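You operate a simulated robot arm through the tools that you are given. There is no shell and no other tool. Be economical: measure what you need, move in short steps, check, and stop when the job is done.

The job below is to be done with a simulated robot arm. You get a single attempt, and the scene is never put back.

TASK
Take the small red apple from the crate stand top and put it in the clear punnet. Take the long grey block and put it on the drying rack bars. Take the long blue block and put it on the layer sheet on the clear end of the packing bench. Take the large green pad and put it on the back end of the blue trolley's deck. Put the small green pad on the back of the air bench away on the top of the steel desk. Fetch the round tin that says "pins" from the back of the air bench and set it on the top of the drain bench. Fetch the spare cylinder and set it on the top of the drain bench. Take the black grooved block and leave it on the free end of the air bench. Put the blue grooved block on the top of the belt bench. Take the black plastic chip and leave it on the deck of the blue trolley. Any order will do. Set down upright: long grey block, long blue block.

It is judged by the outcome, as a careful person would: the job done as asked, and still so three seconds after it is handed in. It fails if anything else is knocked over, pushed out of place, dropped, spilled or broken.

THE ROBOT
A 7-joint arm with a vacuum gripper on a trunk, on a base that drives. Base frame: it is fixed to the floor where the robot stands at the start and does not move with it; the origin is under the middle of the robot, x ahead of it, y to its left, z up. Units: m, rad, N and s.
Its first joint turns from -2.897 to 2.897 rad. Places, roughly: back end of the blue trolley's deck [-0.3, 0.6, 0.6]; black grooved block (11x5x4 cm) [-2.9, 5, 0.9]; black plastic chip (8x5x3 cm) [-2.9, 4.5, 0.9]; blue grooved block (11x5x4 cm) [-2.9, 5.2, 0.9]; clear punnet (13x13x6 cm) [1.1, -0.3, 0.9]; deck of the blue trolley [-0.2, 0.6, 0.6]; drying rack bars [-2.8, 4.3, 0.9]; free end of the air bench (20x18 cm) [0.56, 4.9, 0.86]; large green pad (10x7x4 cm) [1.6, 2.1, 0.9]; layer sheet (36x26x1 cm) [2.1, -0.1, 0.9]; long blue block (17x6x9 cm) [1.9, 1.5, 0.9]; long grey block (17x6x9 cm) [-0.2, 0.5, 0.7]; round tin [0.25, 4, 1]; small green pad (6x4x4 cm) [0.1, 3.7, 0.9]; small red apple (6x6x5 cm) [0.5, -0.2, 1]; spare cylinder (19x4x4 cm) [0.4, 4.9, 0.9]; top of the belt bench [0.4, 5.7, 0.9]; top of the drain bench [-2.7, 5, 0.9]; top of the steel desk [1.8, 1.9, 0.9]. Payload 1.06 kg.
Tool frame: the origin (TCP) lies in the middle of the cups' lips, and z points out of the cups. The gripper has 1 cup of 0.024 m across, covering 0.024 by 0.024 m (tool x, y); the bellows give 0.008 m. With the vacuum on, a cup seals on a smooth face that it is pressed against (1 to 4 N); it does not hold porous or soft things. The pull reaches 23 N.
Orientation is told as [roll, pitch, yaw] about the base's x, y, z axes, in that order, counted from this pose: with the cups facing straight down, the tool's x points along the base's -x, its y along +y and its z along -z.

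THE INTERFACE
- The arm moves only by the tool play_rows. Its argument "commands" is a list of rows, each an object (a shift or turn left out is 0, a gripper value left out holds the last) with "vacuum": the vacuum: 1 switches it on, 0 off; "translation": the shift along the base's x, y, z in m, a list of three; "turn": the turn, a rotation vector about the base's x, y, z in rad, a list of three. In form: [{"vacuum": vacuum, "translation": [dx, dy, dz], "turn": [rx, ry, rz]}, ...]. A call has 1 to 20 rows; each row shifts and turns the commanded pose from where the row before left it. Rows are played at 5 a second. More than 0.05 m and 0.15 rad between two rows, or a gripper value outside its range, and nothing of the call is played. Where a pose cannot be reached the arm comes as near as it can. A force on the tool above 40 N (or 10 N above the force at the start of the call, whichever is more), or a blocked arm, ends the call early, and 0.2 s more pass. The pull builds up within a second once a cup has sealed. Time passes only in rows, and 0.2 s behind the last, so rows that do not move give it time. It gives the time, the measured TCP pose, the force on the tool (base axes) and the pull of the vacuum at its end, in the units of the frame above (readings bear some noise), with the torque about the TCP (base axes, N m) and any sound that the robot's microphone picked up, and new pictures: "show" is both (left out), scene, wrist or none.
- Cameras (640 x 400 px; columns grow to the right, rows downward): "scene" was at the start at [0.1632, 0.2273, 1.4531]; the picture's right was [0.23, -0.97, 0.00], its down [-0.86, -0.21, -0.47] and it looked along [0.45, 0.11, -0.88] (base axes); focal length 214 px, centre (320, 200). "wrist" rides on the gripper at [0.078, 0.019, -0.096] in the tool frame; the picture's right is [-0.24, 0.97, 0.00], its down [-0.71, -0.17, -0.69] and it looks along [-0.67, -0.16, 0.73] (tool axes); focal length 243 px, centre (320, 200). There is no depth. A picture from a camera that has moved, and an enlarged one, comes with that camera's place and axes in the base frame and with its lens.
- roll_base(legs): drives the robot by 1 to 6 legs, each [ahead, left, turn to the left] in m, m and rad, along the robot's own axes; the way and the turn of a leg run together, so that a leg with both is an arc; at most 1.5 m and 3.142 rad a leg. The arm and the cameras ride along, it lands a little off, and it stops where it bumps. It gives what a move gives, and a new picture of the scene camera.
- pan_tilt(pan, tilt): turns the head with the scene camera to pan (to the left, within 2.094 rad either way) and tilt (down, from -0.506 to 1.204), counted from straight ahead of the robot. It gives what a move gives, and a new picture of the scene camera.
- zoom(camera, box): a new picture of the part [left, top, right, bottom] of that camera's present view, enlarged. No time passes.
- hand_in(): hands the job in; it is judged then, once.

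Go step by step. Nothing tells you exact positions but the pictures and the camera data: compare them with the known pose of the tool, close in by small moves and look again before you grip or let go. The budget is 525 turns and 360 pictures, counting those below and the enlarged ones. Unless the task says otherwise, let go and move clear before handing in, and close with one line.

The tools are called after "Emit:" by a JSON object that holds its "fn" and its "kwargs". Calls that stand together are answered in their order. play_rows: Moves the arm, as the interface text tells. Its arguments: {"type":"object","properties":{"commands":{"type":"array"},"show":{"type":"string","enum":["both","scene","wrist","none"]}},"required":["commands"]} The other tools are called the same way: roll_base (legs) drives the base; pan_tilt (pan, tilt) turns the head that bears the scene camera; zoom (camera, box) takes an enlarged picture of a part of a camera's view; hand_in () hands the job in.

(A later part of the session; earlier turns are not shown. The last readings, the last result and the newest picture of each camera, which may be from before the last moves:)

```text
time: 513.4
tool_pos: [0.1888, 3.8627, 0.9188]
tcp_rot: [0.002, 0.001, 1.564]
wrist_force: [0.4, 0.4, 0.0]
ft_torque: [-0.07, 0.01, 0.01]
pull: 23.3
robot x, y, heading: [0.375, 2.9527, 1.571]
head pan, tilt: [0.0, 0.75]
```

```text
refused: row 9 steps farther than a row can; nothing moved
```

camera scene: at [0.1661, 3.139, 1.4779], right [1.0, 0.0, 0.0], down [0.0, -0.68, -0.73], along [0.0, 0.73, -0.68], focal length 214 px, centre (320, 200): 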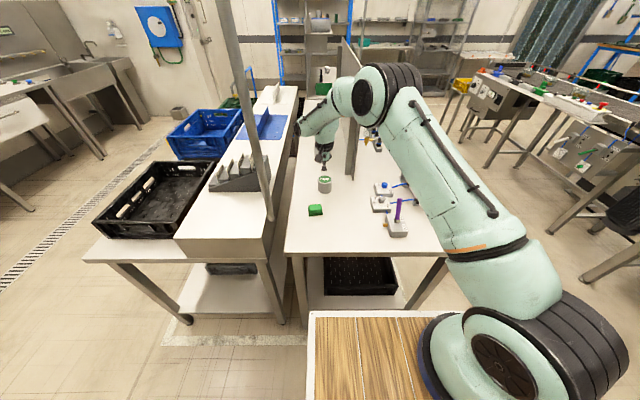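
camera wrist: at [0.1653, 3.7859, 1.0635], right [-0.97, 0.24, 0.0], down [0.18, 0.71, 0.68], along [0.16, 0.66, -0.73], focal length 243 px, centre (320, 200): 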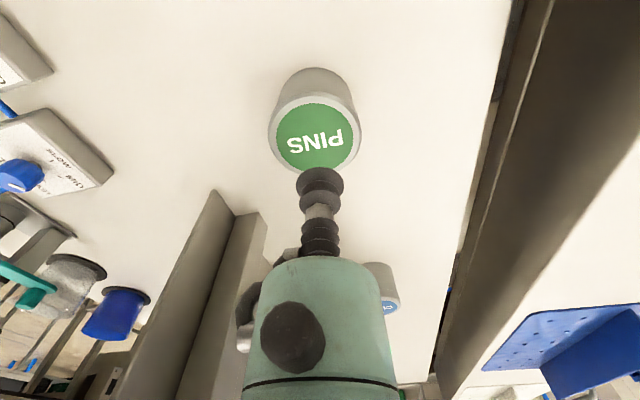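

Emit:
{"fn": "play_rows", "kwargs": {"commands": [{"translation": [0, 0, 0.008]}, {"translation": [0, 0, 0.025]}, {"translation": [0, 0, 0.04]}, {"translation": [0, 0, 0.045]}, {"translation": [0, 0, 0.045]}, {"translation": [0.01, -0.03, 0.035]}, {"translation": [0.01, -0.03, 0.035]}, {"translation": [0.02, -0.035, 0.025]}, {"translation": [0.025, -0.035, 0.02]}, {"translation": [0.025, -0.035, 0.02]}, {"translation": [0.03, -0.035, 0]}, {"translation": [0.03, -0.035, 0]}, {"translation": [0.03, -0.035, 0]}, {"translation": [0.03, -0.035, 0]}, {"translation": [0.02, -0.04, 0]}], "show": "scene"}}

```text
time: 516.6
tool_pos: [0.4176, 3.5173, 1.2175]
tcp_rot: [0.004, 0.001, 1.564]
wrist_force: [-0.9, 0.8, -1.9]
ft_torque: [-0.07, -0.01, 0.03]
pull: 23.1
robot x, y, heading: [0.3773, 2.9558, 1.571]
head pan, tilt: [0.0, 0.75]
camera scene: at [0.1659, 3.1397, 1.4778], right [1.0, 0.0, 0.0], down [0.0, -0.68, -0.73], along [0.0, 0.73, -0.68], focal length 214 px, centre (320, 200)
```

scene: 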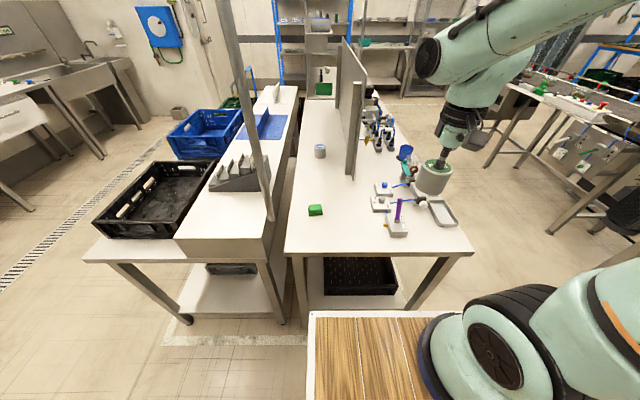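

The pole at (0.03, 3.54) is in the way of a sideways drive, so I'll tuck the tool further in and back off a little first.

Emit:
{"fn": "play_rows", "kwargs": {"commands": [{"translation": [0.01, -0.035, 0]}, {"translation": [0.01, -0.035, 0]}, {"translation": [0.01, -0.035, 0]}], "show": "none"}}

Emit:
{"fn": "roll_base", "kwargs": {"legs": [[-0.1, 0, 0], [0, 1.0, 0], [0, 0.65, 0], [0, 0, 1.57], [0, -1.2, 0], [0.0, -0.9, 0]]}}

Emit:
{"fn": "roll_base", "kwargs": {"legs": [[0.55, 0, 0]]}}

```text
time: 517.4
tool_pos: [0.4476, 3.4133, 1.2181]
tcp_rot: [0.001, 0.002, 1.564]
wrist_force: [0.5, -0.7, -1.7]
ft_torque: [-0.02, -0.01, 0.03]
pull: 22.8
robot x, y, heading: [0.3772, 2.9552, 1.571]
head pan, tilt: [0.0, 0.75]
```

```text
time: 540.4
tool_pos: [-1.6999, 5.0465, 1.2179]
tcp_rot: [0.003, 0.0, 3.133]
wrist_force: [-0.2, -0.8, -1.6]
ft_torque: [-0.02, -0.04, -0.01]
pull: 23.1
robot x, y, heading: [-1.2401, 4.972, 3.138]
head pan, tilt: [0.0, 0.75]
camera scene: at [-1.4225, 4.7659, 1.4779], right [0.0, 1.0, 0.0], down [0.68, 0.0, -0.73], along [-0.73, 0.0, -0.68], focal length 214 px, centre (320, 200)
```

scene: 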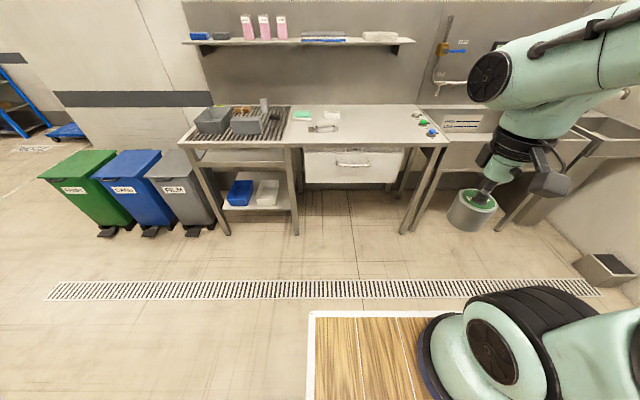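

```text
time: 543.5
tool_pos: [-2.2518, 5.0511, 1.219]
tcp_rot: [0.002, 0.0, 3.128]
wrist_force: [-0.6, 0.4, -0.8]
ft_torque: [0.02, -0.01, 0.0]
pull: 22.7
robot x, y, heading: [-1.7944, 4.9757, 3.138]
head pan, tilt: [0.0, 0.75]
camera scene: at [-1.9762, 4.7696, 1.4779], right [0.01, 1.0, 0.0], down [0.68, 0.0, -0.73], along [-0.73, 0.01, -0.68], focal length 214 px, centre (320, 200)
```

scene: 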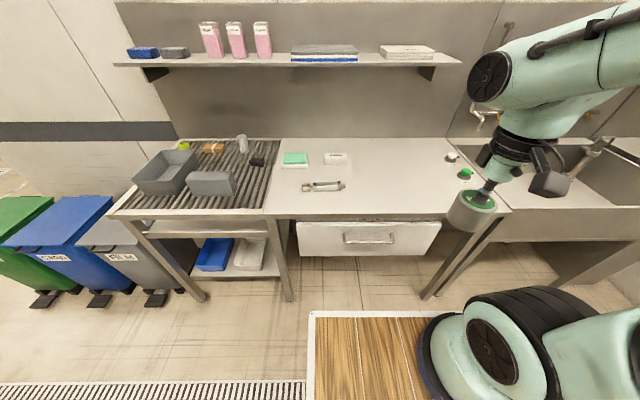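

I'll set the tin at about (-2.70, 5.04), clear of the cylinder and the buttons.

Emit:
{"fn": "play_rows", "kwargs": {"commands": [{"translation": [-0.045, -0.001, 0]}, {"translation": [-0.045, -0.001, 0]}, {"translation": [-0.045, -0.001, 0]}, {"translation": [-0.045, -0.001, 0]}, {"translation": [-0.045, -0.001, 0]}, {"translation": [-0.045, -0.001, 0]}, {"translation": [-0.045, -0.001, 0]}, {"translation": [-0.045, -0.001, 0]}, {"translation": [-0.045, -0.001, 0]}, {"translation": [-0.045, -0.001, 0]}, {"translation": [0, 0, -0.045]}, {"translation": [0, 0, -0.045]}, {"translation": [0, 0, -0.045]}, {"translation": [0, 0, -0.045]}, {"translation": [0, 0, -0.045]}, {}], "show": "both"}}

```text
time: 547.0
tool_pos: [-2.7022, 5.0412, 0.993]
tcp_rot: [0.002, 0.0, 3.128]
wrist_force: [0.0, 0.2, -2.3]
ft_torque: [0.0, -0.01, 0.0]
pull: 22.8
robot x, y, heading: [-1.7923, 4.9758, 3.13]
head pan, tilt: [0.0, 0.75]
camera scene: at [-1.9762, 4.7696, 1.4779], right [0.01, 1.0, 0.0], down [0.68, 0.0, -0.73], along [-0.73, 0.01, -0.68], focal length 214 px, centre (320, 200)
camera wrist: at [-2.6241, 5.0218, 1.0875], right [-0.25, -0.97, 0.0], down [-0.71, 0.18, 0.68], along [-0.66, 0.17, -0.73], focal length 243 px, centre (320, 200)
```

scene: 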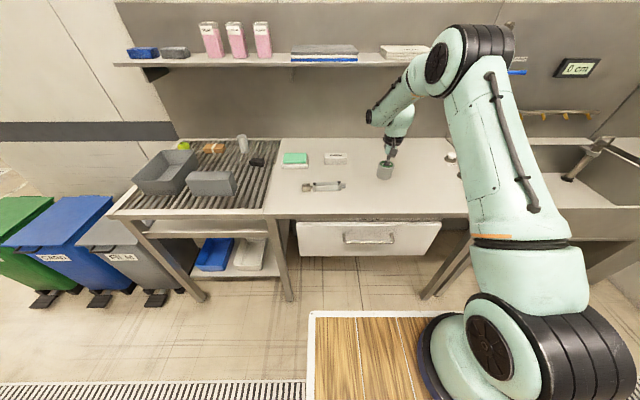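
wrist: 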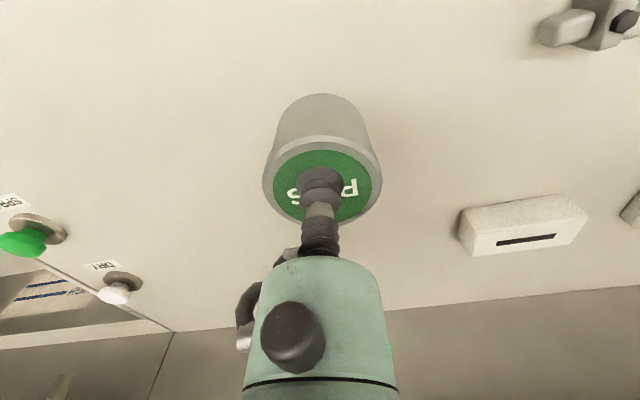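

Emit:
{"fn": "play_rows", "kwargs": {"commands": [{"translation": [0, 0, -0.03]}, {"translation": [0, 0, -0.012]}, {}], "show": "none"}}

Emit:
{"fn": "play_rows", "kwargs": {"commands": [{"translation": [0, 0, -0.005]}, {}], "show": "none"}}

Emit:
{"fn": "play_rows", "kwargs": {"commands": [{"translation": [0, 0, -0.003]}, {}], "show": "none"}}

```text
time: 547.8
tool_pos: [-2.7024, 5.0407, 0.9513]
tcp_rot: [0.002, -0.001, 3.129]
wrist_force: [0.1, -0.5, -1.4]
ft_torque: [-0.02, -0.01, -0.01]
pull: 23.0
robot x, y, heading: [-1.7916, 4.9747, 3.129]
head pan, tilt: [0.0, 0.75]
```

```text
time: 548.4
tool_pos: [-2.7035, 5.0414, 0.9454]
tcp_rot: [0.002, 0.001, 3.129]
wrist_force: [0.3, 0.4, -0.1]
ft_torque: [-0.02, 0.02, 0.0]
pull: 22.5
robot x, y, heading: [-1.7972, 4.9782, 3.136]
head pan, tilt: [0.0, 0.75]
```

```text
time: 549.0
tool_pos: [-2.7019, 5.0403, 0.9433]
tcp_rot: [0.005, -0.001, 3.129]
wrist_force: [-0.1, -0.4, -1.1]
ft_torque: [-0.02, -0.02, 0.0]
pull: 23.0
robot x, y, heading: [-1.7957, 4.978, 3.135]
head pan, tilt: [0.0, 0.75]
```

Emit:
{"fn": "play_rows", "kwargs": {"commands": [{"translation": [0, 0, -0.003]}, {}], "show": "none"}}

Emit:
{"fn": "play_rows", "kwargs": {"commands": [{"translation": [0, 0, -0.002]}, {}], "show": "none"}}

```text
time: 549.5
tool_pos: [-2.7021, 5.0412, 0.9393]
tcp_rot: [0.004, 0.001, 3.13]
wrist_force: [0.1, -0.3, -1.5]
ft_torque: [0.0, 0.0, 0.03]
pull: 23.3
robot x, y, heading: [-1.7932, 4.9751, 3.135]
head pan, tilt: [0.0, 0.75]
```

```text
time: 550.1
tool_pos: [-2.7012, 5.0413, 0.9384]
tcp_rot: [0.004, -0.004, 3.132]
wrist_force: [-0.5, -2.1, 5.2]
ft_torque: [0.02, 0.03, 0.01]
pull: 23.3
robot x, y, heading: [-1.7947, 4.9735, 3.134]
head pan, tilt: [0.0, 0.75]
```

The tin is down. Release and rise; then the black chip on the rack.

Emit:
{"fn": "play_rows", "kwargs": {"commands": [{"vacuum": 0}, {}, {}, {}, {"translation": [0, 0, 0.006]}, {"translation": [0, 0, 0.02]}, {"translation": [0, 0, 0.045]}, {"translation": [0.0, 0, 0.045]}, {"translation": [0.02, -0.03, 0.03]}, {"translation": [0.02, -0.03, 0.03]}, {"translation": [0.02, -0.03, 0.03]}, {"translation": [0.03, -0.03, 0.01]}, {"translation": [0.03, -0.03, 0.0]}, {"translation": [0.03, -0.03, 0.0]}], "show": "wrist"}}

Emit:
{"fn": "roll_base", "kwargs": {"legs": [[0, 0.42, 0]]}}

Emit:
{"fn": "zoom", "kwargs": {"camera": "scene", "box": [260, 120, 500, 270]}}

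```text
time: 553.1
tool_pos: [-2.551, 4.8617, 1.1547]
tcp_rot: [0.004, 0.0, 3.128]
wrist_force: [0.8, 0.3, 0.1]
ft_torque: [-0.02, 0.01, 0.01]
pull: 0.0
robot x, y, heading: [-1.79, 4.9765, 3.136]
head pan, tilt: [0.0, 0.75]
camera wrist: at [-2.4725, 4.8422, 1.2486], right [-0.25, -0.97, 0.0], down [-0.71, 0.18, 0.68], along [-0.66, 0.17, -0.73], focal length 243 px, centre (320, 200)
```

wrist: 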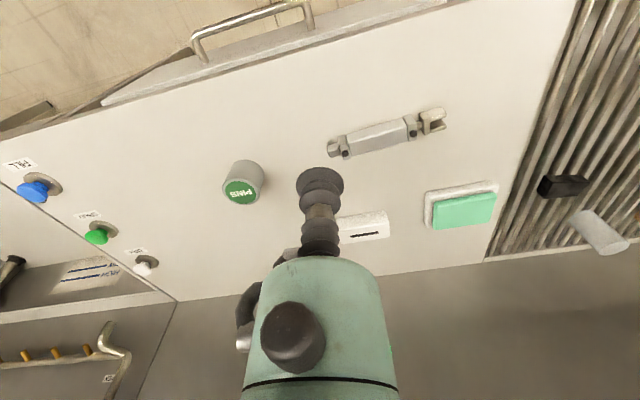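

```text
time: 555.8
tool_pos: [-2.554, 4.4379, 1.1543]
tcp_rot: [0.001, -0.001, 3.129]
wrist_force: [-0.2, 0.8, -0.2]
ft_torque: [-0.02, -0.02, 0.01]
pull: 0.1
robot x, y, heading: [-1.8005, 4.5517, 3.131]
head pan, tilt: [0.0, 0.75]
camera scene: at [-1.9792, 4.3456, 1.4779], right [0.01, 1.0, 0.0], down [0.68, 0.0, -0.73], along [-0.73, 0.01, -0.68], focal length 214 px, centre (320, 200)
```

scene: 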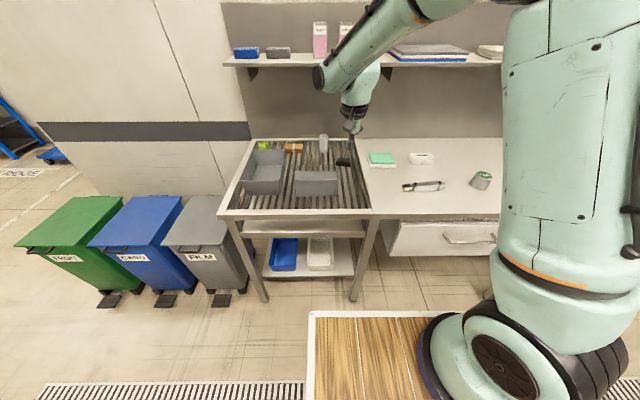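

```text
2.67 times, centred on (380, 195) of scene
camera zoom: at [-1.9792, 4.3456, 1.4779], right [0.01, 1.0, 0.0], down [0.68, 0.0, -0.73], along [-0.73, 0.01, -0.68], focal length 572 px, centre (160, 213)
```

zoom: 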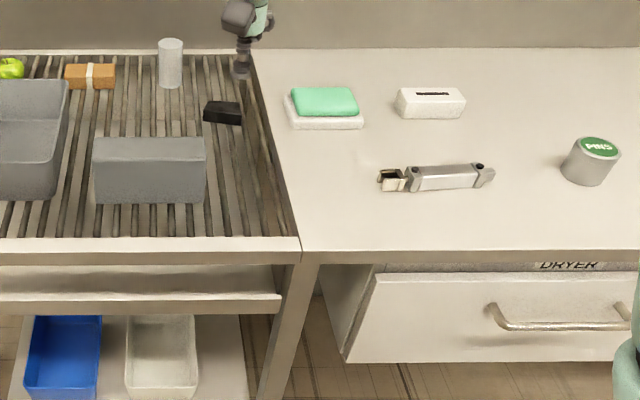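

Cylinder and tin stand on the drain bench. Now the chip on the rack bars; I'll look at it from the wrist.

Emit:
{"fn": "play_rows", "kwargs": {"commands": [{"translation": [-0.04, -0.03, -0.01]}, {"translation": [-0.04, -0.03, -0.01]}, {"translation": [-0.04, 0.0, -0.01]}, {}], "show": "wrist"}}

Emit:
{"fn": "zoom", "kwargs": {"camera": "wrist", "box": [220, 130, 332, 220]}}

```text
refused: row 1 steps farther than a row can; nothing moved
```

```text
4.44 times, centred on (276, 175) of wrist
camera zoom: at [-2.4754, 4.4179, 1.2486], right [-0.25, -0.97, 0.0], down [-0.71, 0.18, 0.68], along [-0.66, 0.17, -0.73], focal length 1078 px, centre (516, 311)
```

zoom: 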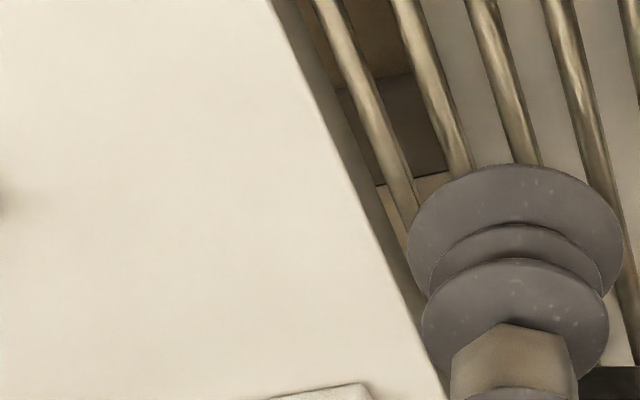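

Emit:
{"fn": "play_rows", "kwargs": {"commands": [{"translation": [-0.035, 0.03, -0.01]}, {"translation": [-0.035, 0.03, -0.01]}, {"translation": [-0.035, 0.02, -0.01]}, {"translation": [-0.035, 0.0, -0.01]}, {}], "show": "wrist"}}

Emit:
{"fn": "zoom", "kwargs": {"camera": "wrist", "box": [330, 90, 490, 210]}}

```text
time: 557.0
tool_pos: [-2.6946, 4.5163, 1.1119]
tcp_rot: [0.003, -0.002, 3.13]
wrist_force: [0.0, 0.9, 0.8]
ft_torque: [0.0, 0.01, 0.03]
pull: 0.1
robot x, y, heading: [-1.797, 4.554, 3.132]
head pan, tilt: [0.0, 0.75]
camera wrist: at [-2.6161, 4.4983, 1.2072], right [-0.25, -0.97, 0.0], down [-0.71, 0.18, 0.68], along [-0.66, 0.17, -0.73], focal length 243 px, centre (320, 200)
```

wrist: 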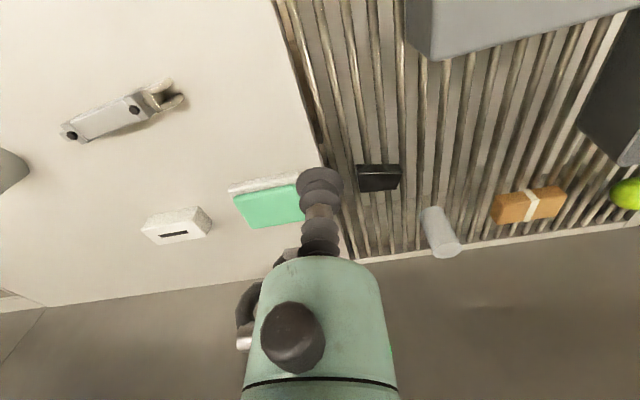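

```text
3.33 times, centred on (410, 150) of wrist
camera zoom: at [-2.6161, 4.4983, 1.2072], right [-0.25, -0.97, 0.0], down [-0.71, 0.18, 0.68], along [-0.66, 0.17, -0.73], focal length 809 px, centre (20, 367)
```

zoom: 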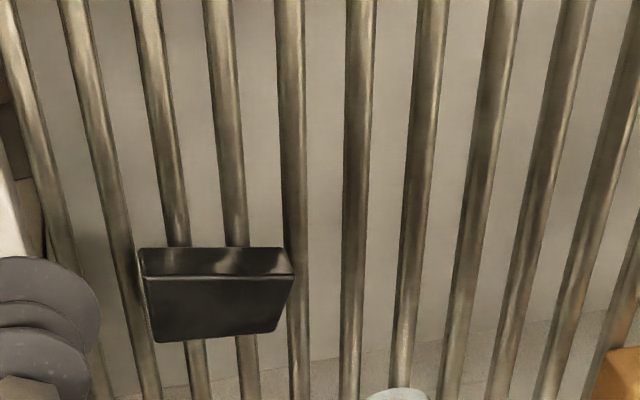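

The chip's top centre is about (-2.872, 4.468, 0.907). It's at the limit of reach, so I'll edge the base forward, then hover over it.

Emit:
{"fn": "roll_base", "kwargs": {"legs": [[0.08, 0, 0]]}}

Emit:
{"fn": "play_rows", "kwargs": {"commands": [{"translation": [-0.02, -0.012, -0.03]}, {"translation": [-0.025, -0.012, -0.03]}, {"translation": [-0.025, -0.012, -0.03]}, {"translation": [-0.025, -0.012, -0.03]}, {}], "show": "wrist"}}

Emit:
{"fn": "zoom", "kwargs": {"camera": "wrist", "box": [240, 90, 400, 210]}}

```text
time: 558.0
tool_pos: [-2.7731, 4.5179, 1.1122]
tcp_rot: [0.002, 0.0, 3.132]
wrist_force: [0.6, -0.5, 0.7]
ft_torque: [-0.01, -0.01, -0.01]
pull: 0.1
robot x, y, heading: [-1.8778, 4.552, 3.136]
head pan, tilt: [0.0, 0.75]
camera scene: at [-2.0585, 4.3461, 1.4779], right [0.01, 1.0, 0.0], down [0.68, 0.0, -0.73], along [-0.73, 0.0, -0.68], focal length 214 px, centre (320, 200)
```

scene: 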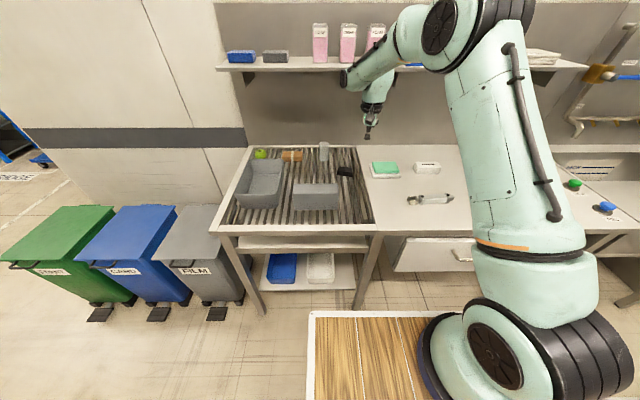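

```text
time: 559.2
tool_pos: [-2.8682, 4.4693, 0.9944]
tcp_rot: [0.004, 0.0, 3.133]
wrist_force: [-0.6, 0.0, 0.1]
ft_torque: [0.04, -0.03, 0.0]
pull: 0.2
robot x, y, heading: [-1.8748, 4.5547, 3.139]
head pan, tilt: [0.0, 0.75]
camera wrist: at [-2.7907, 4.4502, 1.0874], right [-0.25, -0.97, 0.0], down [-0.71, 0.18, 0.68], along [-0.66, 0.17, -0.73], focal length 243 px, centre (320, 200)
```

wrist: 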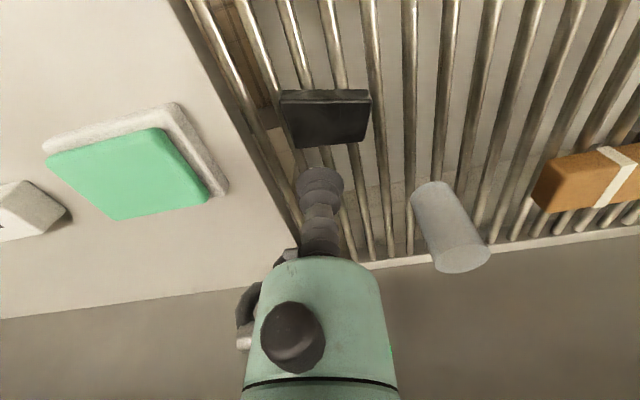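

```text
3.33 times, centred on (320, 150) of wrist
camera zoom: at [-2.7907, 4.4502, 1.0874], right [-0.25, -0.97, 0.0], down [-0.71, 0.18, 0.68], along [-0.66, 0.17, -0.73], focal length 809 px, centre (320, 367)
```

zoom: 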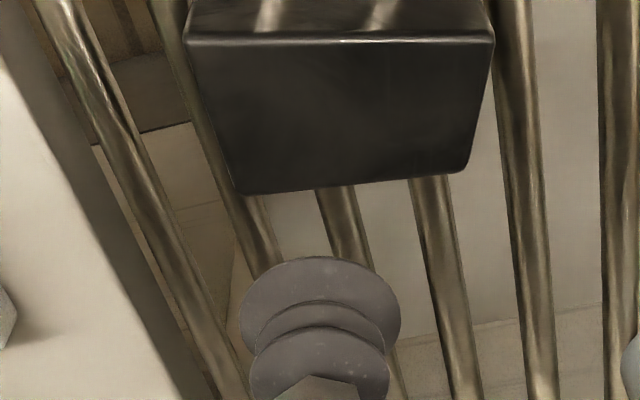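

Emit:
{"fn": "play_rows", "kwargs": {"commands": [{"translation": [-0.009, -0.002, -0.03]}, {"translation": [0, 0, -0.03]}, {"translation": [0, 0, -0.01], "vacuum": 1}, {}], "show": "none"}}

Emit:
{"fn": "zoom", "kwargs": {"camera": "wrist", "box": [240, 90, 400, 210]}}

```text
time: 560.2
tool_pos: [-2.8773, 4.4668, 0.9223]
tcp_rot: [0.001, 0.0, 3.131]
wrist_force: [0.1, -0.1, -0.1]
ft_torque: [-0.02, 0.04, -0.01]
pull: 0.0
robot x, y, heading: [-1.8774, 4.553, 3.137]
head pan, tilt: [0.0, 0.75]
```

```text
3.33 times, centred on (320, 150) of wrist
camera zoom: at [-2.7994, 4.4479, 1.0169], right [-0.25, -0.97, 0.0], down [-0.71, 0.18, 0.68], along [-0.66, 0.17, -0.73], focal length 809 px, centre (320, 367)
```

zoom: 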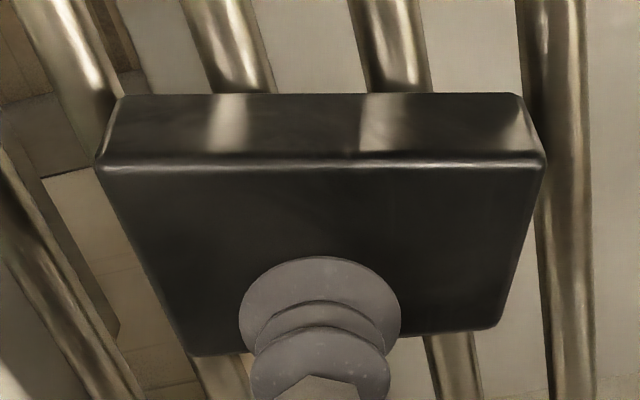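

Well centred; top at z≈0.906. I'll press down.

Emit:
{"fn": "play_rows", "kwargs": {"commands": [{"translation": [0, -0.003, -0.01]}, {"translation": [0, 0, -0.004]}, {}, {}], "show": "none"}}

```text
time: 561.2
tool_pos: [-2.8766, 4.4641, 0.9087]
tcp_rot: [0.003, -0.001, 3.131]
wrist_force: [-0.1, 0.5, 0.1]
ft_torque: [0.01, -0.03, 0.03]
pull: 22.4
robot x, y, heading: [-1.877, 4.5558, 3.131]
head pan, tilt: [0.0, 0.75]
```

Sealed. Lift, retract, and drive to the trolley.

Emit:
{"fn": "play_rows", "kwargs": {"commands": [{"translation": [0, 0, 0.008]}, {"translation": [0, 0, 0.025]}, {"translation": [0, 0, 0.04]}, {"translation": [0.02, 0, 0.04]}, {"translation": [0.03, 0.0, 0.035]}, {"translation": [0.03, 0.01, 0.035]}, {"translation": [0.035, 0.02, 0.025]}, {"translation": [0.035, 0.02, 0.025]}, {"translation": [0.035, 0.02, 0.025]}, {"translation": [0.04, 0.02, 0.015]}, {"translation": [0.04, 0.02, 0.015]}, {"translation": [0.04, 0.02, 0.015]}, {"translation": [0.04, 0.02, 0.01]}, {"translation": [0.04, 0.02, 0]}, {"translation": [0.04, 0.01, 0]}], "show": "scene"}}

Emit:
{"fn": "roll_base", "kwargs": {"legs": [[-0.62, 0, 0], [0, 1.5, 0], [0, 1.5, 0], [0, 0, -1.565], [0, 0, -1.565]]}}

Emit:
{"fn": "pan_tilt", "kwargs": {"pan": -0.1, "tilt": 0.8}}

```text
time: 564.4
tool_pos: [-2.4533, 4.6443, 1.2217]
tcp_rot: [0.003, 0.004, 3.132]
wrist_force: [-0.7, 0.4, -0.7]
ft_torque: [0.01, -0.07, 0.03]
pull: 23.4
robot x, y, heading: [-1.8753, 4.5502, 3.138]
head pan, tilt: [0.0, 0.75]
camera scene: at [-2.059, 4.346, 1.4778], right [0.01, 1.0, 0.0], down [0.68, 0.0, -0.73], along [-0.73, 0.0, -0.68], focal length 214 px, centre (320, 200)
```

scene: 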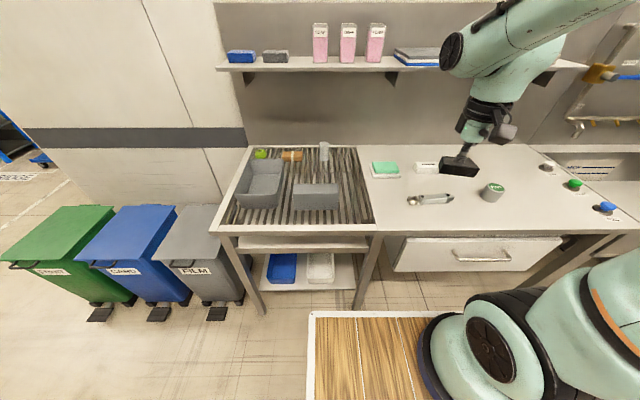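

```text
time: 589.5
tool_pos: [-0.7159, 1.4646, 1.2212]
tcp_rot: [0.004, 0.001, -0.012]
wrist_force: [0.4, -0.3, 0.1]
ft_torque: [-0.01, -0.01, 0.02]
pull: 23.1
robot x, y, heading: [-1.2912, 1.558, -0.011]
head pan, tilt: [0.0, 0.75]
camera scene: at [-1.1065, 1.7688, 1.4779], right [-0.01, -1.0, 0.0], down [-0.68, 0.01, -0.73], along [0.73, -0.01, -0.68], focal length 214 px, centre (320, 200)
```

scene: 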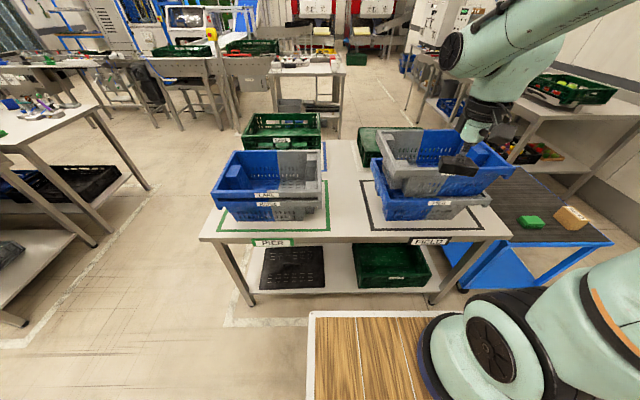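

```text
time: 590.2
tool_pos: [-0.7153, 1.4651, 1.2224]
tcp_rot: [0.004, 0.0, -0.011]
wrist_force: [0.3, 0.5, -0.1]
ft_torque: [0.02, 0.03, 0.01]
pull: 22.9
robot x, y, heading: [-1.2915, 1.558, -0.007]
head pan, tilt: [-0.099, 0.799]
camera scene: at [-1.1092, 1.7608, 1.474], right [-0.11, -0.99, 0.0], down [-0.71, 0.08, -0.7], along [0.69, -0.07, -0.72], focal length 214 px, centre (320, 200)
```

scene: 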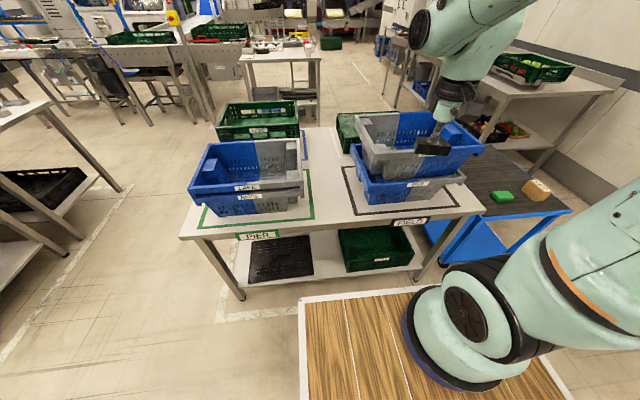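

Emit:
{"fn": "roll_base", "kwargs": {"legs": [[0, -0.9, 0], [0.2, 0, 0.01]]}}

Emit:
{"fn": "pan_tilt", "kwargs": {"pan": -0.1, "tilt": 0.9}}

```text
time: 596.2
tool_pos: [-0.523, 0.5602, 1.221]
tcp_rot: [0.003, 0.0, -0.003]
wrist_force: [0.0, 0.4, -0.8]
ft_torque: [-0.02, -0.03, 0.03]
pull: 23.0
robot x, y, heading: [-1.0972, 0.646, -0.005]
head pan, tilt: [-0.099, 0.799]
camera scene: at [-0.9192, 0.8525, 1.4739], right [-0.1, -1.0, 0.0], down [-0.71, 0.07, -0.7], along [0.69, -0.07, -0.72], focal length 214 px, centre (320, 200)
```

scene: 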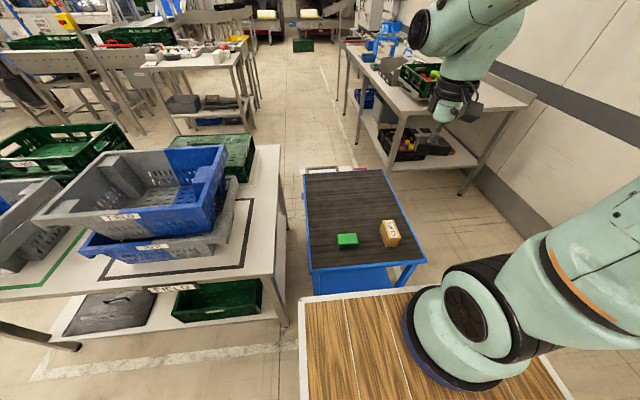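

```text
time: 596.9
tool_pos: [-0.5223, 0.5601, 1.222]
tcp_rot: [0.004, -0.001, -0.002]
wrist_force: [-0.3, 0.0, 0.5]
ft_torque: [0.01, -0.02, -0.04]
pull: 23.0
robot x, y, heading: [-1.099, 0.6516, -0.001]
head pan, tilt: [-0.099, 0.901]
camera scene: at [-0.9243, 0.853, 1.4661], right [-0.1, -1.0, 0.0], down [-0.78, 0.08, -0.62], along [0.62, -0.06, -0.78], focal length 214 px, centre (320, 200)
```

scene: 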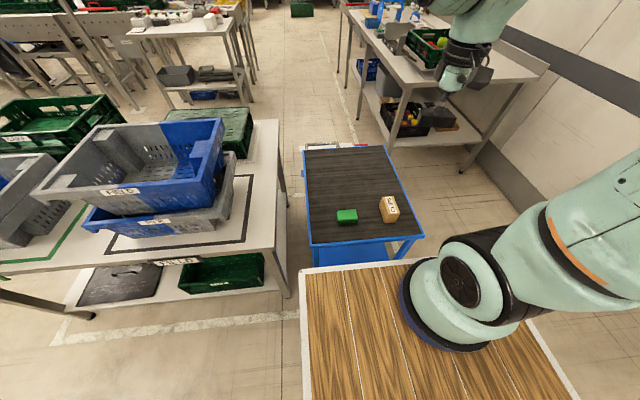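

I'll place the chip near the deck's middle, at (-0.17, 0.62), clear of pad and box.

Emit:
{"fn": "play_rows", "kwargs": {"commands": [{"translation": [0.044, 0.0075, 0]}, {"translation": [0.044, 0.0075, 0]}, {"translation": [0.044, 0.0075, 0]}, {"translation": [0.044, 0.0075, 0]}, {"translation": [0.044, 0.0075, 0]}, {"translation": [0.044, 0.0075, -0.02]}, {"translation": [0.044, 0.0075, -0.02]}, {"translation": [0.044, 0.0075, -0.02]}, {"translation": [0, 0, -0.05]}, {"translation": [0, 0, -0.05]}, {"translation": [0, 0, -0.05]}, {"translation": [0, 0, -0.05]}, {"translation": [0, 0, -0.05]}, {"translation": [0, 0, -0.05]}, {"translation": [0, 0, -0.05]}, {"translation": [0, 0, -0.05]}, {"translation": [0, 0, -0.05]}, {}], "show": "both"}}

```text
time: 600.6
tool_pos: [-0.1707, 0.6205, 0.7126]
tcp_rot: [0.005, 0.0, -0.003]
wrist_force: [-0.5, -0.2, 0.3]
ft_torque: [-0.02, 0.02, 0.04]
pull: 23.0
robot x, y, heading: [-1.1007, 0.648, -0.001]
head pan, tilt: [-0.099, 0.901]
camera scene: at [-0.9244, 0.8531, 1.466], right [-0.1, -1.0, 0.0], down [-0.78, 0.08, -0.62], along [0.62, -0.06, -0.78], focal length 214 px, centre (320, 200)
camera wrist: at [-0.2489, 0.6396, 0.8072], right [0.24, 0.97, 0.0], down [0.71, -0.18, 0.68], along [0.67, -0.16, -0.73], focal length 243 px, centre (320, 200)
```

scene: 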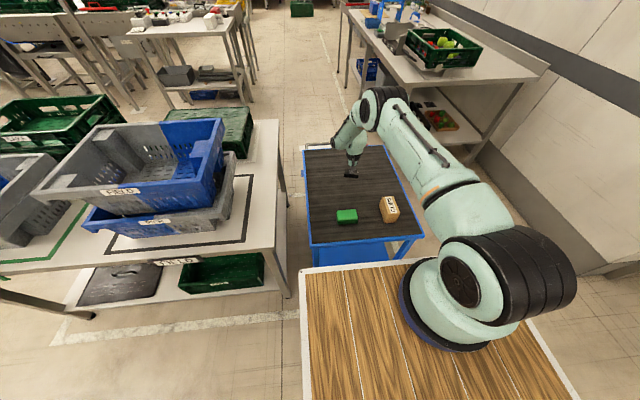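
wrist: 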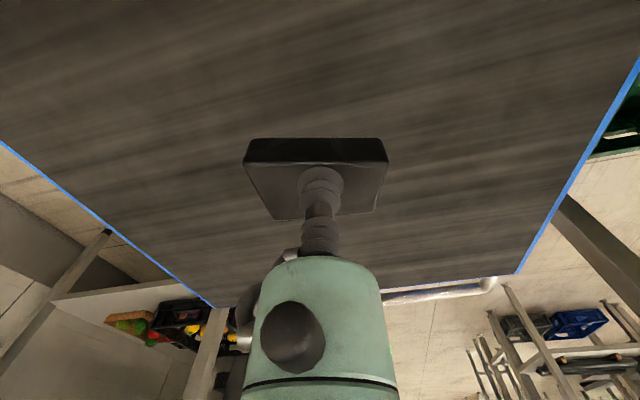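

Emit:
{"fn": "play_rows", "kwargs": {"commands": [{"translation": [0, 0, -0.03]}, {"translation": [0, 0, -0.025]}, {}], "show": "none"}}

Emit:
{"fn": "play_rows", "kwargs": {"commands": [{"translation": [0, 0, -0.005]}, {}], "show": "none"}}

Emit:
{"fn": "play_rows", "kwargs": {"commands": [{"translation": [0, 0, -0.003]}, {}], "show": "none"}}

```text
time: 601.5
tool_pos: [-0.1698, 0.6198, 0.6579]
tcp_rot: [0.004, 0.001, -0.003]
wrist_force: [0.5, -0.9, -0.3]
ft_torque: [-0.02, -0.02, -0.01]
pull: 22.3
robot x, y, heading: [-1.0975, 0.6436, -0.0]
head pan, tilt: [-0.099, 0.901]
```

```text
time: 602.0
tool_pos: [-0.1696, 0.6197, 0.652]
tcp_rot: [0.005, 0.0, -0.005]
wrist_force: [0.1, -1.0, -0.5]
ft_torque: [-0.01, -0.02, -0.02]
pull: 22.7
robot x, y, heading: [-1.0993, 0.6479, 0.003]
head pan, tilt: [-0.099, 0.901]
```

```text
time: 602.6
tool_pos: [-0.1712, 0.6199, 0.6492]
tcp_rot: [0.003, 0.001, -0.002]
wrist_force: [0.0, 0.7, 0.1]
ft_torque: [-0.01, 0.0, 0.01]
pull: 23.0
robot x, y, heading: [-1.095, 0.6472, 0.001]
head pan, tilt: [-0.099, 0.901]
```

Emit:
{"fn": "play_rows", "kwargs": {"commands": [{"translation": [0, 0, -0.003]}, {}], "show": "none"}}

Emit:
{"fn": "play_rows", "kwargs": {"commands": [{"translation": [0, 0, -0.003]}, {}], "show": "none"}}

```text
time: 603.2
tool_pos: [-0.1706, 0.6197, 0.6458]
tcp_rot: [0.003, -0.001, -0.003]
wrist_force: [0.6, 0.2, -0.3]
ft_torque: [0.02, 0.03, 0.07]
pull: 22.5
robot x, y, heading: [-1.0974, 0.6495, 0.001]
head pan, tilt: [-0.099, 0.901]
```

```text
time: 603.9
tool_pos: [-0.1707, 0.6198, 0.6432]
tcp_rot: [0.004, -0.001, -0.003]
wrist_force: [-1.6, 0.9, 12.4]
ft_torque: [0.0, -0.01, 0.01]
pull: 22.9
robot x, y, heading: [-1.1026, 0.6499, 0.003]
head pan, tilt: [-0.099, 0.901]
```

The chip is on the deck. Release, rise and retract.

Emit:
{"fn": "play_rows", "kwargs": {"commands": [{"translation": [0, 0, 0.002]}, {"vacuum": 0}, {}, {}, {}, {"translation": [0, 0, 0.008]}, {"translation": [0, 0, 0.03]}, {"translation": [0, 0, 0.045]}, {"translation": [0, 0, 0.045]}, {"translation": [0, 0, 0.045]}, {"translation": [0, 0, 0.045]}, {"translation": [-0.02, 0, 0.04]}, {"translation": [-0.03, 0, 0.04]}, {"translation": [-0.03, 0, 0.04]}, {"translation": [-0.03, 0, 0.04]}, {"translation": [-0.03, 0, 0.04]}, {"translation": [-0.03, 0, 0.04]}, {"translation": [-0.03, 0, 0.04]}, {"translation": [-0.03, 0, 0.03]}], "show": "scene"}}

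Emit:
{"fn": "zoom", "kwargs": {"camera": "scene", "box": [290, 130, 450, 250]}}

```text
time: 607.9
tool_pos: [-0.4007, 0.6203, 1.1724]
tcp_rot: [0.001, 0.001, -0.004]
wrist_force: [0.8, 0.7, 0.1]
ft_torque: [0.02, 0.02, -0.04]
pull: 0.0
robot x, y, heading: [-1.1013, 0.6469, -0.001]
head pan, tilt: [-0.099, 0.901]
camera scene: at [-0.9236, 0.8531, 1.4659], right [-0.1, -1.0, 0.0], down [-0.78, 0.08, -0.62], along [0.62, -0.06, -0.78], focal length 214 px, centre (320, 200)
```

scene: 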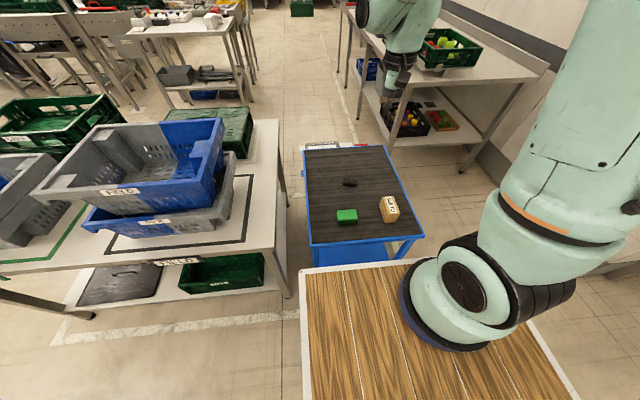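

```text
3.33 times, centred on (370, 190) of scene
camera zoom: at [-0.9236, 0.8531, 1.4659], right [-0.1, -1.0, 0.0], down [-0.78, 0.08, -0.62], along [0.62, -0.06, -0.78], focal length 715 px, centre (153, 233)
```

zoom: 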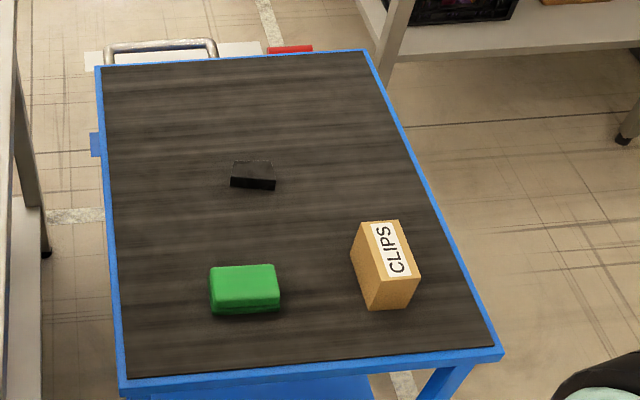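

Chip and pad are both on the trolley deck. Last is the small green pad: I'll tuck and drive back to the air bench's south end.

Emit:
{"fn": "play_rows", "kwargs": {"commands": [{"translation": [-0.045, -0.01, 0.01]}, {"translation": [-0.045, -0.01, 0.01]}, {"translation": [-0.045, -0.01, 0.01]}, {"translation": [-0.045, -0.01, 0.01]}, {"translation": [-0.045, -0.01, 0.01]}], "show": "none"}}

Emit:
{"fn": "roll_base", "kwargs": {"legs": [[-0.2, 0, 0], [0, 1.2, 0], [0, 1.1, 0], [1.3, 0, 0], [0.4, 0, 0], [0, 0, 1.572]]}}

Emit:
{"fn": "pan_tilt", "kwargs": {"pan": 0.0, "tilt": 0.8}}

```text
time: 609.0
tool_pos: [-0.6246, 0.5679, 1.2212]
tcp_rot: [0.001, 0.002, -0.002]
wrist_force: [-0.3, -0.1, -0.7]
ft_torque: [0.0, 0.04, 0.0]
pull: 0.1
robot x, y, heading: [-1.1005, 0.6502, 0.006]
head pan, tilt: [-0.099, 0.901]
```

```text
time: 633.6
tool_pos: [0.4693, 3.4476, 1.2221]
tcp_rot: [0.003, 0.0, 1.592]
wrist_force: [-0.4, -0.3, -0.8]
ft_torque: [0.01, -0.01, 0.0]
pull: 0.2
robot x, y, heading: [0.3999, 2.9698, 1.597]
head pan, tilt: [-0.099, 0.901]
camera scene: at [0.195, 3.1432, 1.466], right [1.0, -0.07, 0.0], down [-0.06, -0.78, -0.62], along [0.05, 0.62, -0.78], focal length 214 px, centre (320, 200)
```

scene: 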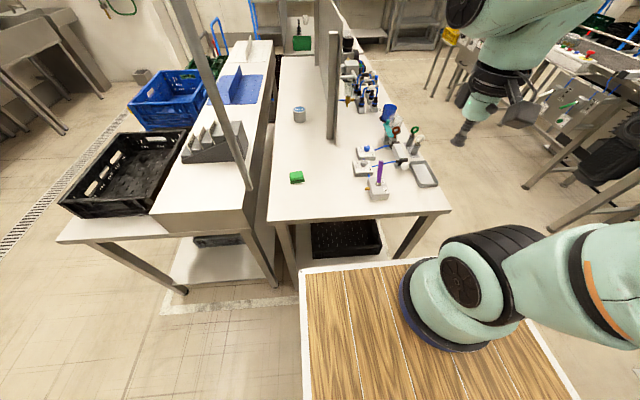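

```text
time: 634.3
tool_pos: [0.4705, 3.4487, 1.221]
tcp_rot: [0.004, 0.0, 1.592]
wrist_force: [0.4, 0.0, 0.5]
ft_torque: [0.01, 0.01, 0.0]
pull: 0.1
robot x, y, heading: [0.4056, 2.9714, 1.599]
head pan, tilt: [0.0, 0.799]
camera scene: at [0.1874, 3.1485, 1.4739], right [1.0, 0.02, 0.0], down [0.02, -0.72, -0.7], along [-0.02, 0.7, -0.72], focal length 214 px, centre (320, 200)
```

scene: 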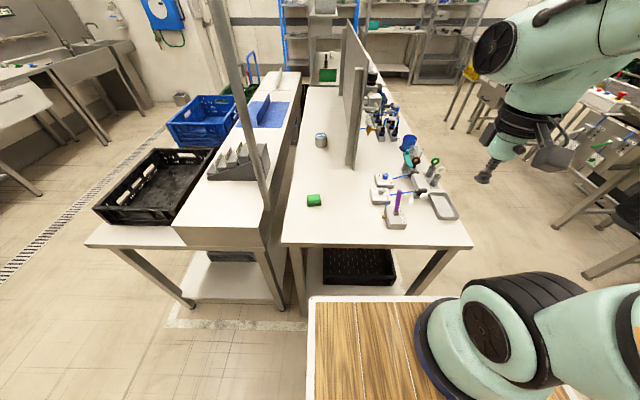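

The small pad is at about (0.148, 3.733). I'll approach with the wrist camera.

Emit:
{"fn": "play_rows", "kwargs": {"commands": [{"translation": [-0.04, 0.02, 0]}, {"translation": [-0.04, 0.02, 0]}, {"translation": [-0.04, 0.02, -0.01]}, {"translation": [-0.04, 0.02, -0.015]}, {"translation": [-0.04, 0.025, -0.015]}, {"translation": [-0.04, 0.025, -0.015]}, {"translation": [-0.04, 0.025, -0.015]}, {"translation": [-0.03, 0.02, -0.02]}, {}], "show": "both"}}

Emit:
{"fn": "zoom", "kwargs": {"camera": "wrist", "box": [240, 80, 400, 200]}}

```text
time: 636.3
tool_pos: [0.1595, 3.6216, 1.1314]
tcp_rot: [0.004, 0.002, 1.591]
wrist_force: [-0.6, 0.1, -0.5]
ft_torque: [-0.02, 0.01, -0.02]
pull: 0.0
robot x, y, heading: [0.4007, 2.9697, 1.603]
head pan, tilt: [0.0, 0.799]
camera scene: at [0.1873, 3.1484, 1.4739], right [1.0, 0.02, 0.0], down [0.02, -0.72, -0.7], along [-0.02, 0.7, -0.72], focal length 214 px, centre (320, 200)
camera wrist: at [0.1434, 3.5433, 1.2267], right [-0.98, 0.22, 0.0], down [0.16, 0.71, 0.68], along [0.15, 0.67, -0.73], focal length 243 px, centre (320, 200)
```

scene: 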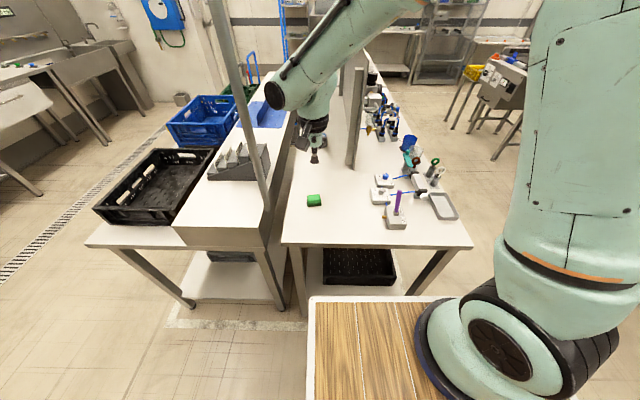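
wrist: 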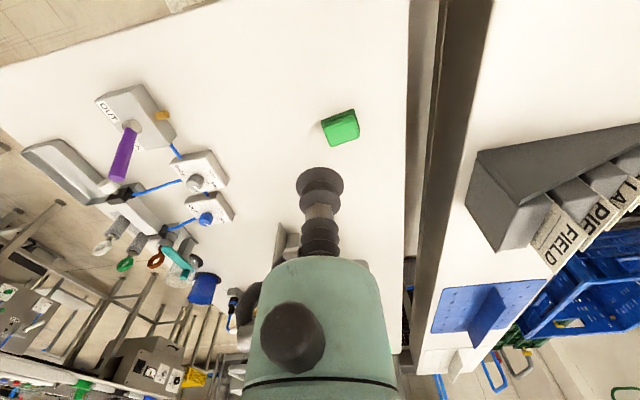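

```text
3.33 times, centred on (320, 140) of wrist
camera zoom: at [0.1434, 3.5433, 1.2267], right [-0.98, 0.22, 0.0], down [0.16, 0.71, 0.68], along [0.15, 0.67, -0.73], focal length 809 px, centre (320, 400)
```

zoom: 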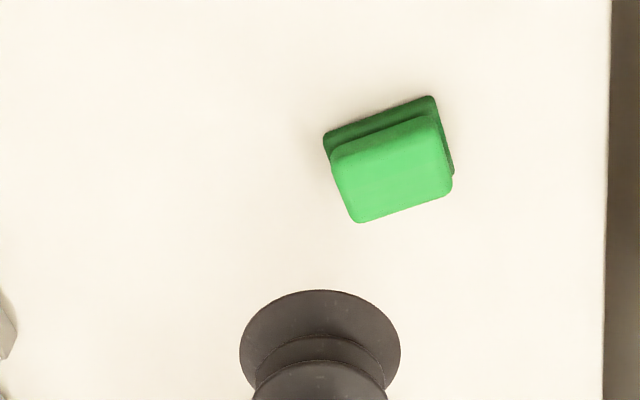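

Emit:
{"fn": "play_rows", "kwargs": {"commands": [{"translation": [-0.003, 0.03, -0.03]}, {"translation": [-0.004, 0.03, -0.035]}, {"translation": [-0.003, 0.033, -0.035]}, {"translation": [0, 0, -0.045]}, {"translation": [0, 0, -0.03], "vacuum": 1}, {}], "show": "none"}}

Emit:
{"fn": "zoom", "kwargs": {"camera": "wrist", "box": [240, 80, 400, 200]}}

```text
time: 637.7
tool_pos: [0.1493, 3.7157, 0.9561]
tcp_rot: [0.003, 0.0, 1.591]
wrist_force: [-0.6, -0.9, -0.1]
ft_torque: [-0.02, 0.0, -0.02]
pull: 0.2
robot x, y, heading: [0.405, 2.9703, 1.597]
head pan, tilt: [0.0, 0.799]
```

```text
3.33 times, centred on (320, 140) of wrist
camera zoom: at [0.1329, 3.6373, 1.0507], right [-0.98, 0.22, 0.0], down [0.16, 0.71, 0.68], along [0.15, 0.67, -0.73], focal length 809 px, centre (320, 400)
```

zoom: 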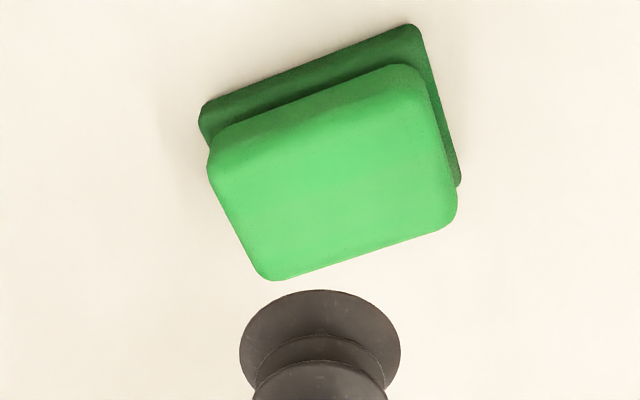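

Emit:
{"fn": "play_rows", "kwargs": {"commands": [{"translation": [-0.002, 0, -0.03]}, {"translation": [0, 0, -0.018]}, {}, {}], "show": "none"}}

```text
time: 638.7
tool_pos: [0.1465, 3.7144, 0.9092]
tcp_rot: [0.004, -0.001, 1.59]
wrist_force: [1.0, -0.1, -0.1]
ft_torque: [-0.01, 0.03, 0.01]
pull: 0.1
robot x, y, heading: [0.3986, 2.975, 1.599]
head pan, tilt: [0.0, 0.799]
```

Emit:
{"fn": "play_rows", "kwargs": {"commands": [{"translation": [0, 0, -0.005]}, {}, {}], "show": "none"}}

```text
time: 639.5
tool_pos: [0.1477, 3.715, 0.9029]
tcp_rot: [0.002, 0.0, 1.592]
wrist_force: [1.5, -0.4, -0.1]
ft_torque: [0.0, 0.0, 0.01]
pull: 0.1
robot x, y, heading: [0.4021, 2.9717, 1.597]
head pan, tilt: [0.0, 0.799]
```

Emit:
{"fn": "play_rows", "kwargs": {"commands": [{"translation": [0, 0, -0.004]}, {}, {}], "show": "none"}}

```text
time: 640.3
tool_pos: [0.1475, 3.716, 0.9001]
tcp_rot: [0.002, -0.001, 1.594]
wrist_force: [0.4, 0.0, 0.1]
ft_torque: [0.0, 0.02, -0.01]
pull: 0.0
robot x, y, heading: [0.3962, 2.9709, 1.593]
head pan, tilt: [0.0, 0.799]
```

Emit:
{"fn": "play_rows", "kwargs": {"commands": [{"translation": [0, 0, -0.004]}, {}, {}], "show": "none"}}

Emit:
{"fn": "zoom", "kwargs": {"camera": "wrist", "box": [240, 100, 400, 220]}}

```text
time: 641.1
tool_pos: [0.1489, 3.7157, 0.8955]
tcp_rot: [0.005, -0.001, 1.592]
wrist_force: [-0.3, 0.1, 0.3]
ft_torque: [-0.04, 0.02, -0.01]
pull: 0.1
robot x, y, heading: [0.3992, 2.9708, 1.6]
head pan, tilt: [0.0, 0.799]
```

```text
3.33 times, centred on (320, 160) of wrist
camera zoom: at [0.1307, 3.6372, 0.9905], right [-0.98, 0.22, 0.0], down [0.16, 0.71, 0.68], along [0.15, 0.67, -0.73], focal length 809 px, centre (320, 333)
```

zoom: 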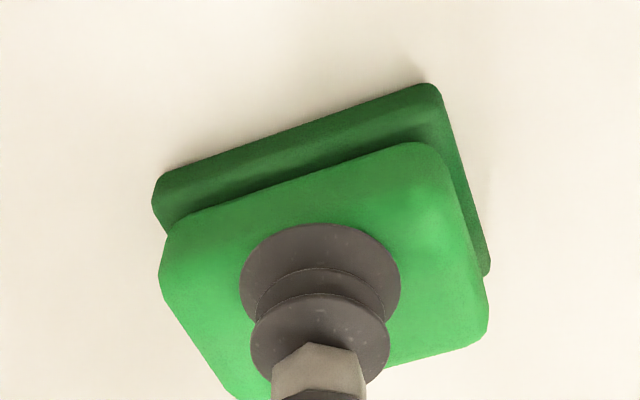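

Emit:
{"fn": "play_rows", "kwargs": {"commands": [{"translation": [0, 0, -0.003]}, {}, {}], "show": "none"}}

```text
time: 641.9
tool_pos: [0.1473, 3.716, 0.8924]
tcp_rot: [0.003, 0.001, 1.593]
wrist_force: [0.1, -1.1, 0.0]
ft_torque: [0.01, 0.02, 0.02]
pull: 0.0
robot x, y, heading: [0.3999, 2.971, 1.596]
head pan, tilt: [0.0, 0.799]
```

Emit:
{"fn": "play_rows", "kwargs": {"commands": [{"translation": [0, 0, -0.003]}, {}, {}], "show": "none"}}

```text
time: 642.7
tool_pos: [0.1482, 3.7158, 0.889]
tcp_rot: [0.002, -0.001, 1.591]
wrist_force: [-0.7, 0.3, 1.1]
ft_torque: [-0.01, -0.01, -0.01]
pull: 0.1
robot x, y, heading: [0.4024, 2.9732, 1.597]
head pan, tilt: [0.0, 0.799]
```

Emit:
{"fn": "play_rows", "kwargs": {"commands": [{"translation": [0, 0, -0.002]}, {}, {}, {}], "show": "none"}}

```text
time: 643.7
tool_pos: [0.1458, 3.715, 0.8874]
tcp_rot: [0.004, -0.001, 1.589]
wrist_force: [-0.9, -0.8, 3.1]
ft_torque: [0.0, -0.01, 0.01]
pull: 0.1
robot x, y, heading: [0.4022, 2.9672, 1.596]
head pan, tilt: [0.0, 0.799]
```

Contact but no seal yet. I'll press slightly more and wait.

Emit:
{"fn": "play_rows", "kwargs": {"commands": [{"translation": [0, 0, -0.002]}, {}, {}, {}], "show": "none"}}

Emit:
{"fn": "zoom", "kwargs": {"camera": "wrist", "box": [240, 100, 400, 220]}}

```text
time: 644.7
tool_pos: [0.1476, 3.7155, 0.8857]
tcp_rot: [0.001, 0.0, 1.592]
wrist_force: [0.1, 0.3, 4.5]
ft_torque: [0.01, 0.01, 0.03]
pull: 0.1
robot x, y, heading: [0.401, 2.9714, 1.588]
head pan, tilt: [0.0, 0.799]
```

```text
3.33 times, centred on (320, 160) of wrist
camera zoom: at [0.1313, 3.6372, 0.9804], right [-0.98, 0.22, 0.0], down [0.16, 0.71, 0.68], along [0.15, 0.67, -0.73], focal length 809 px, centre (320, 333)
```

zoom: 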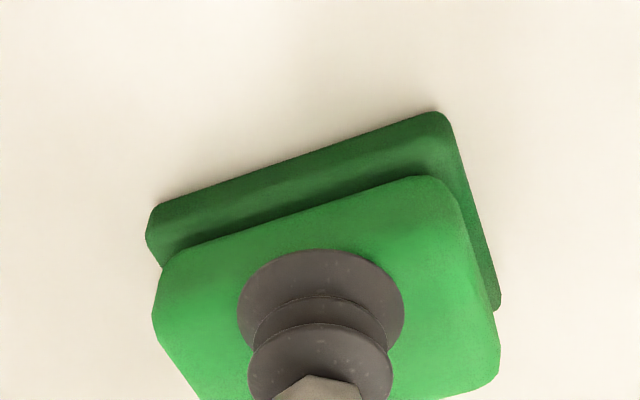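

Emit:
{"fn": "play_rows", "kwargs": {"commands": [{"vacuum": 1}, {"translation": [0, 0, -0.003], "vacuum": 1}, {}, {}, {}], "show": "none"}}

```text
time: 645.9
tool_pos: [0.1476, 3.7157, 0.8827]
tcp_rot: [0.004, 0.0, 1.593]
wrist_force: [-0.1, 0.0, 8.6]
ft_torque: [0.01, -0.03, -0.01]
pull: 0.0
robot x, y, heading: [0.4043, 2.9742, 1.601]
head pan, tilt: [0.0, 0.799]
```

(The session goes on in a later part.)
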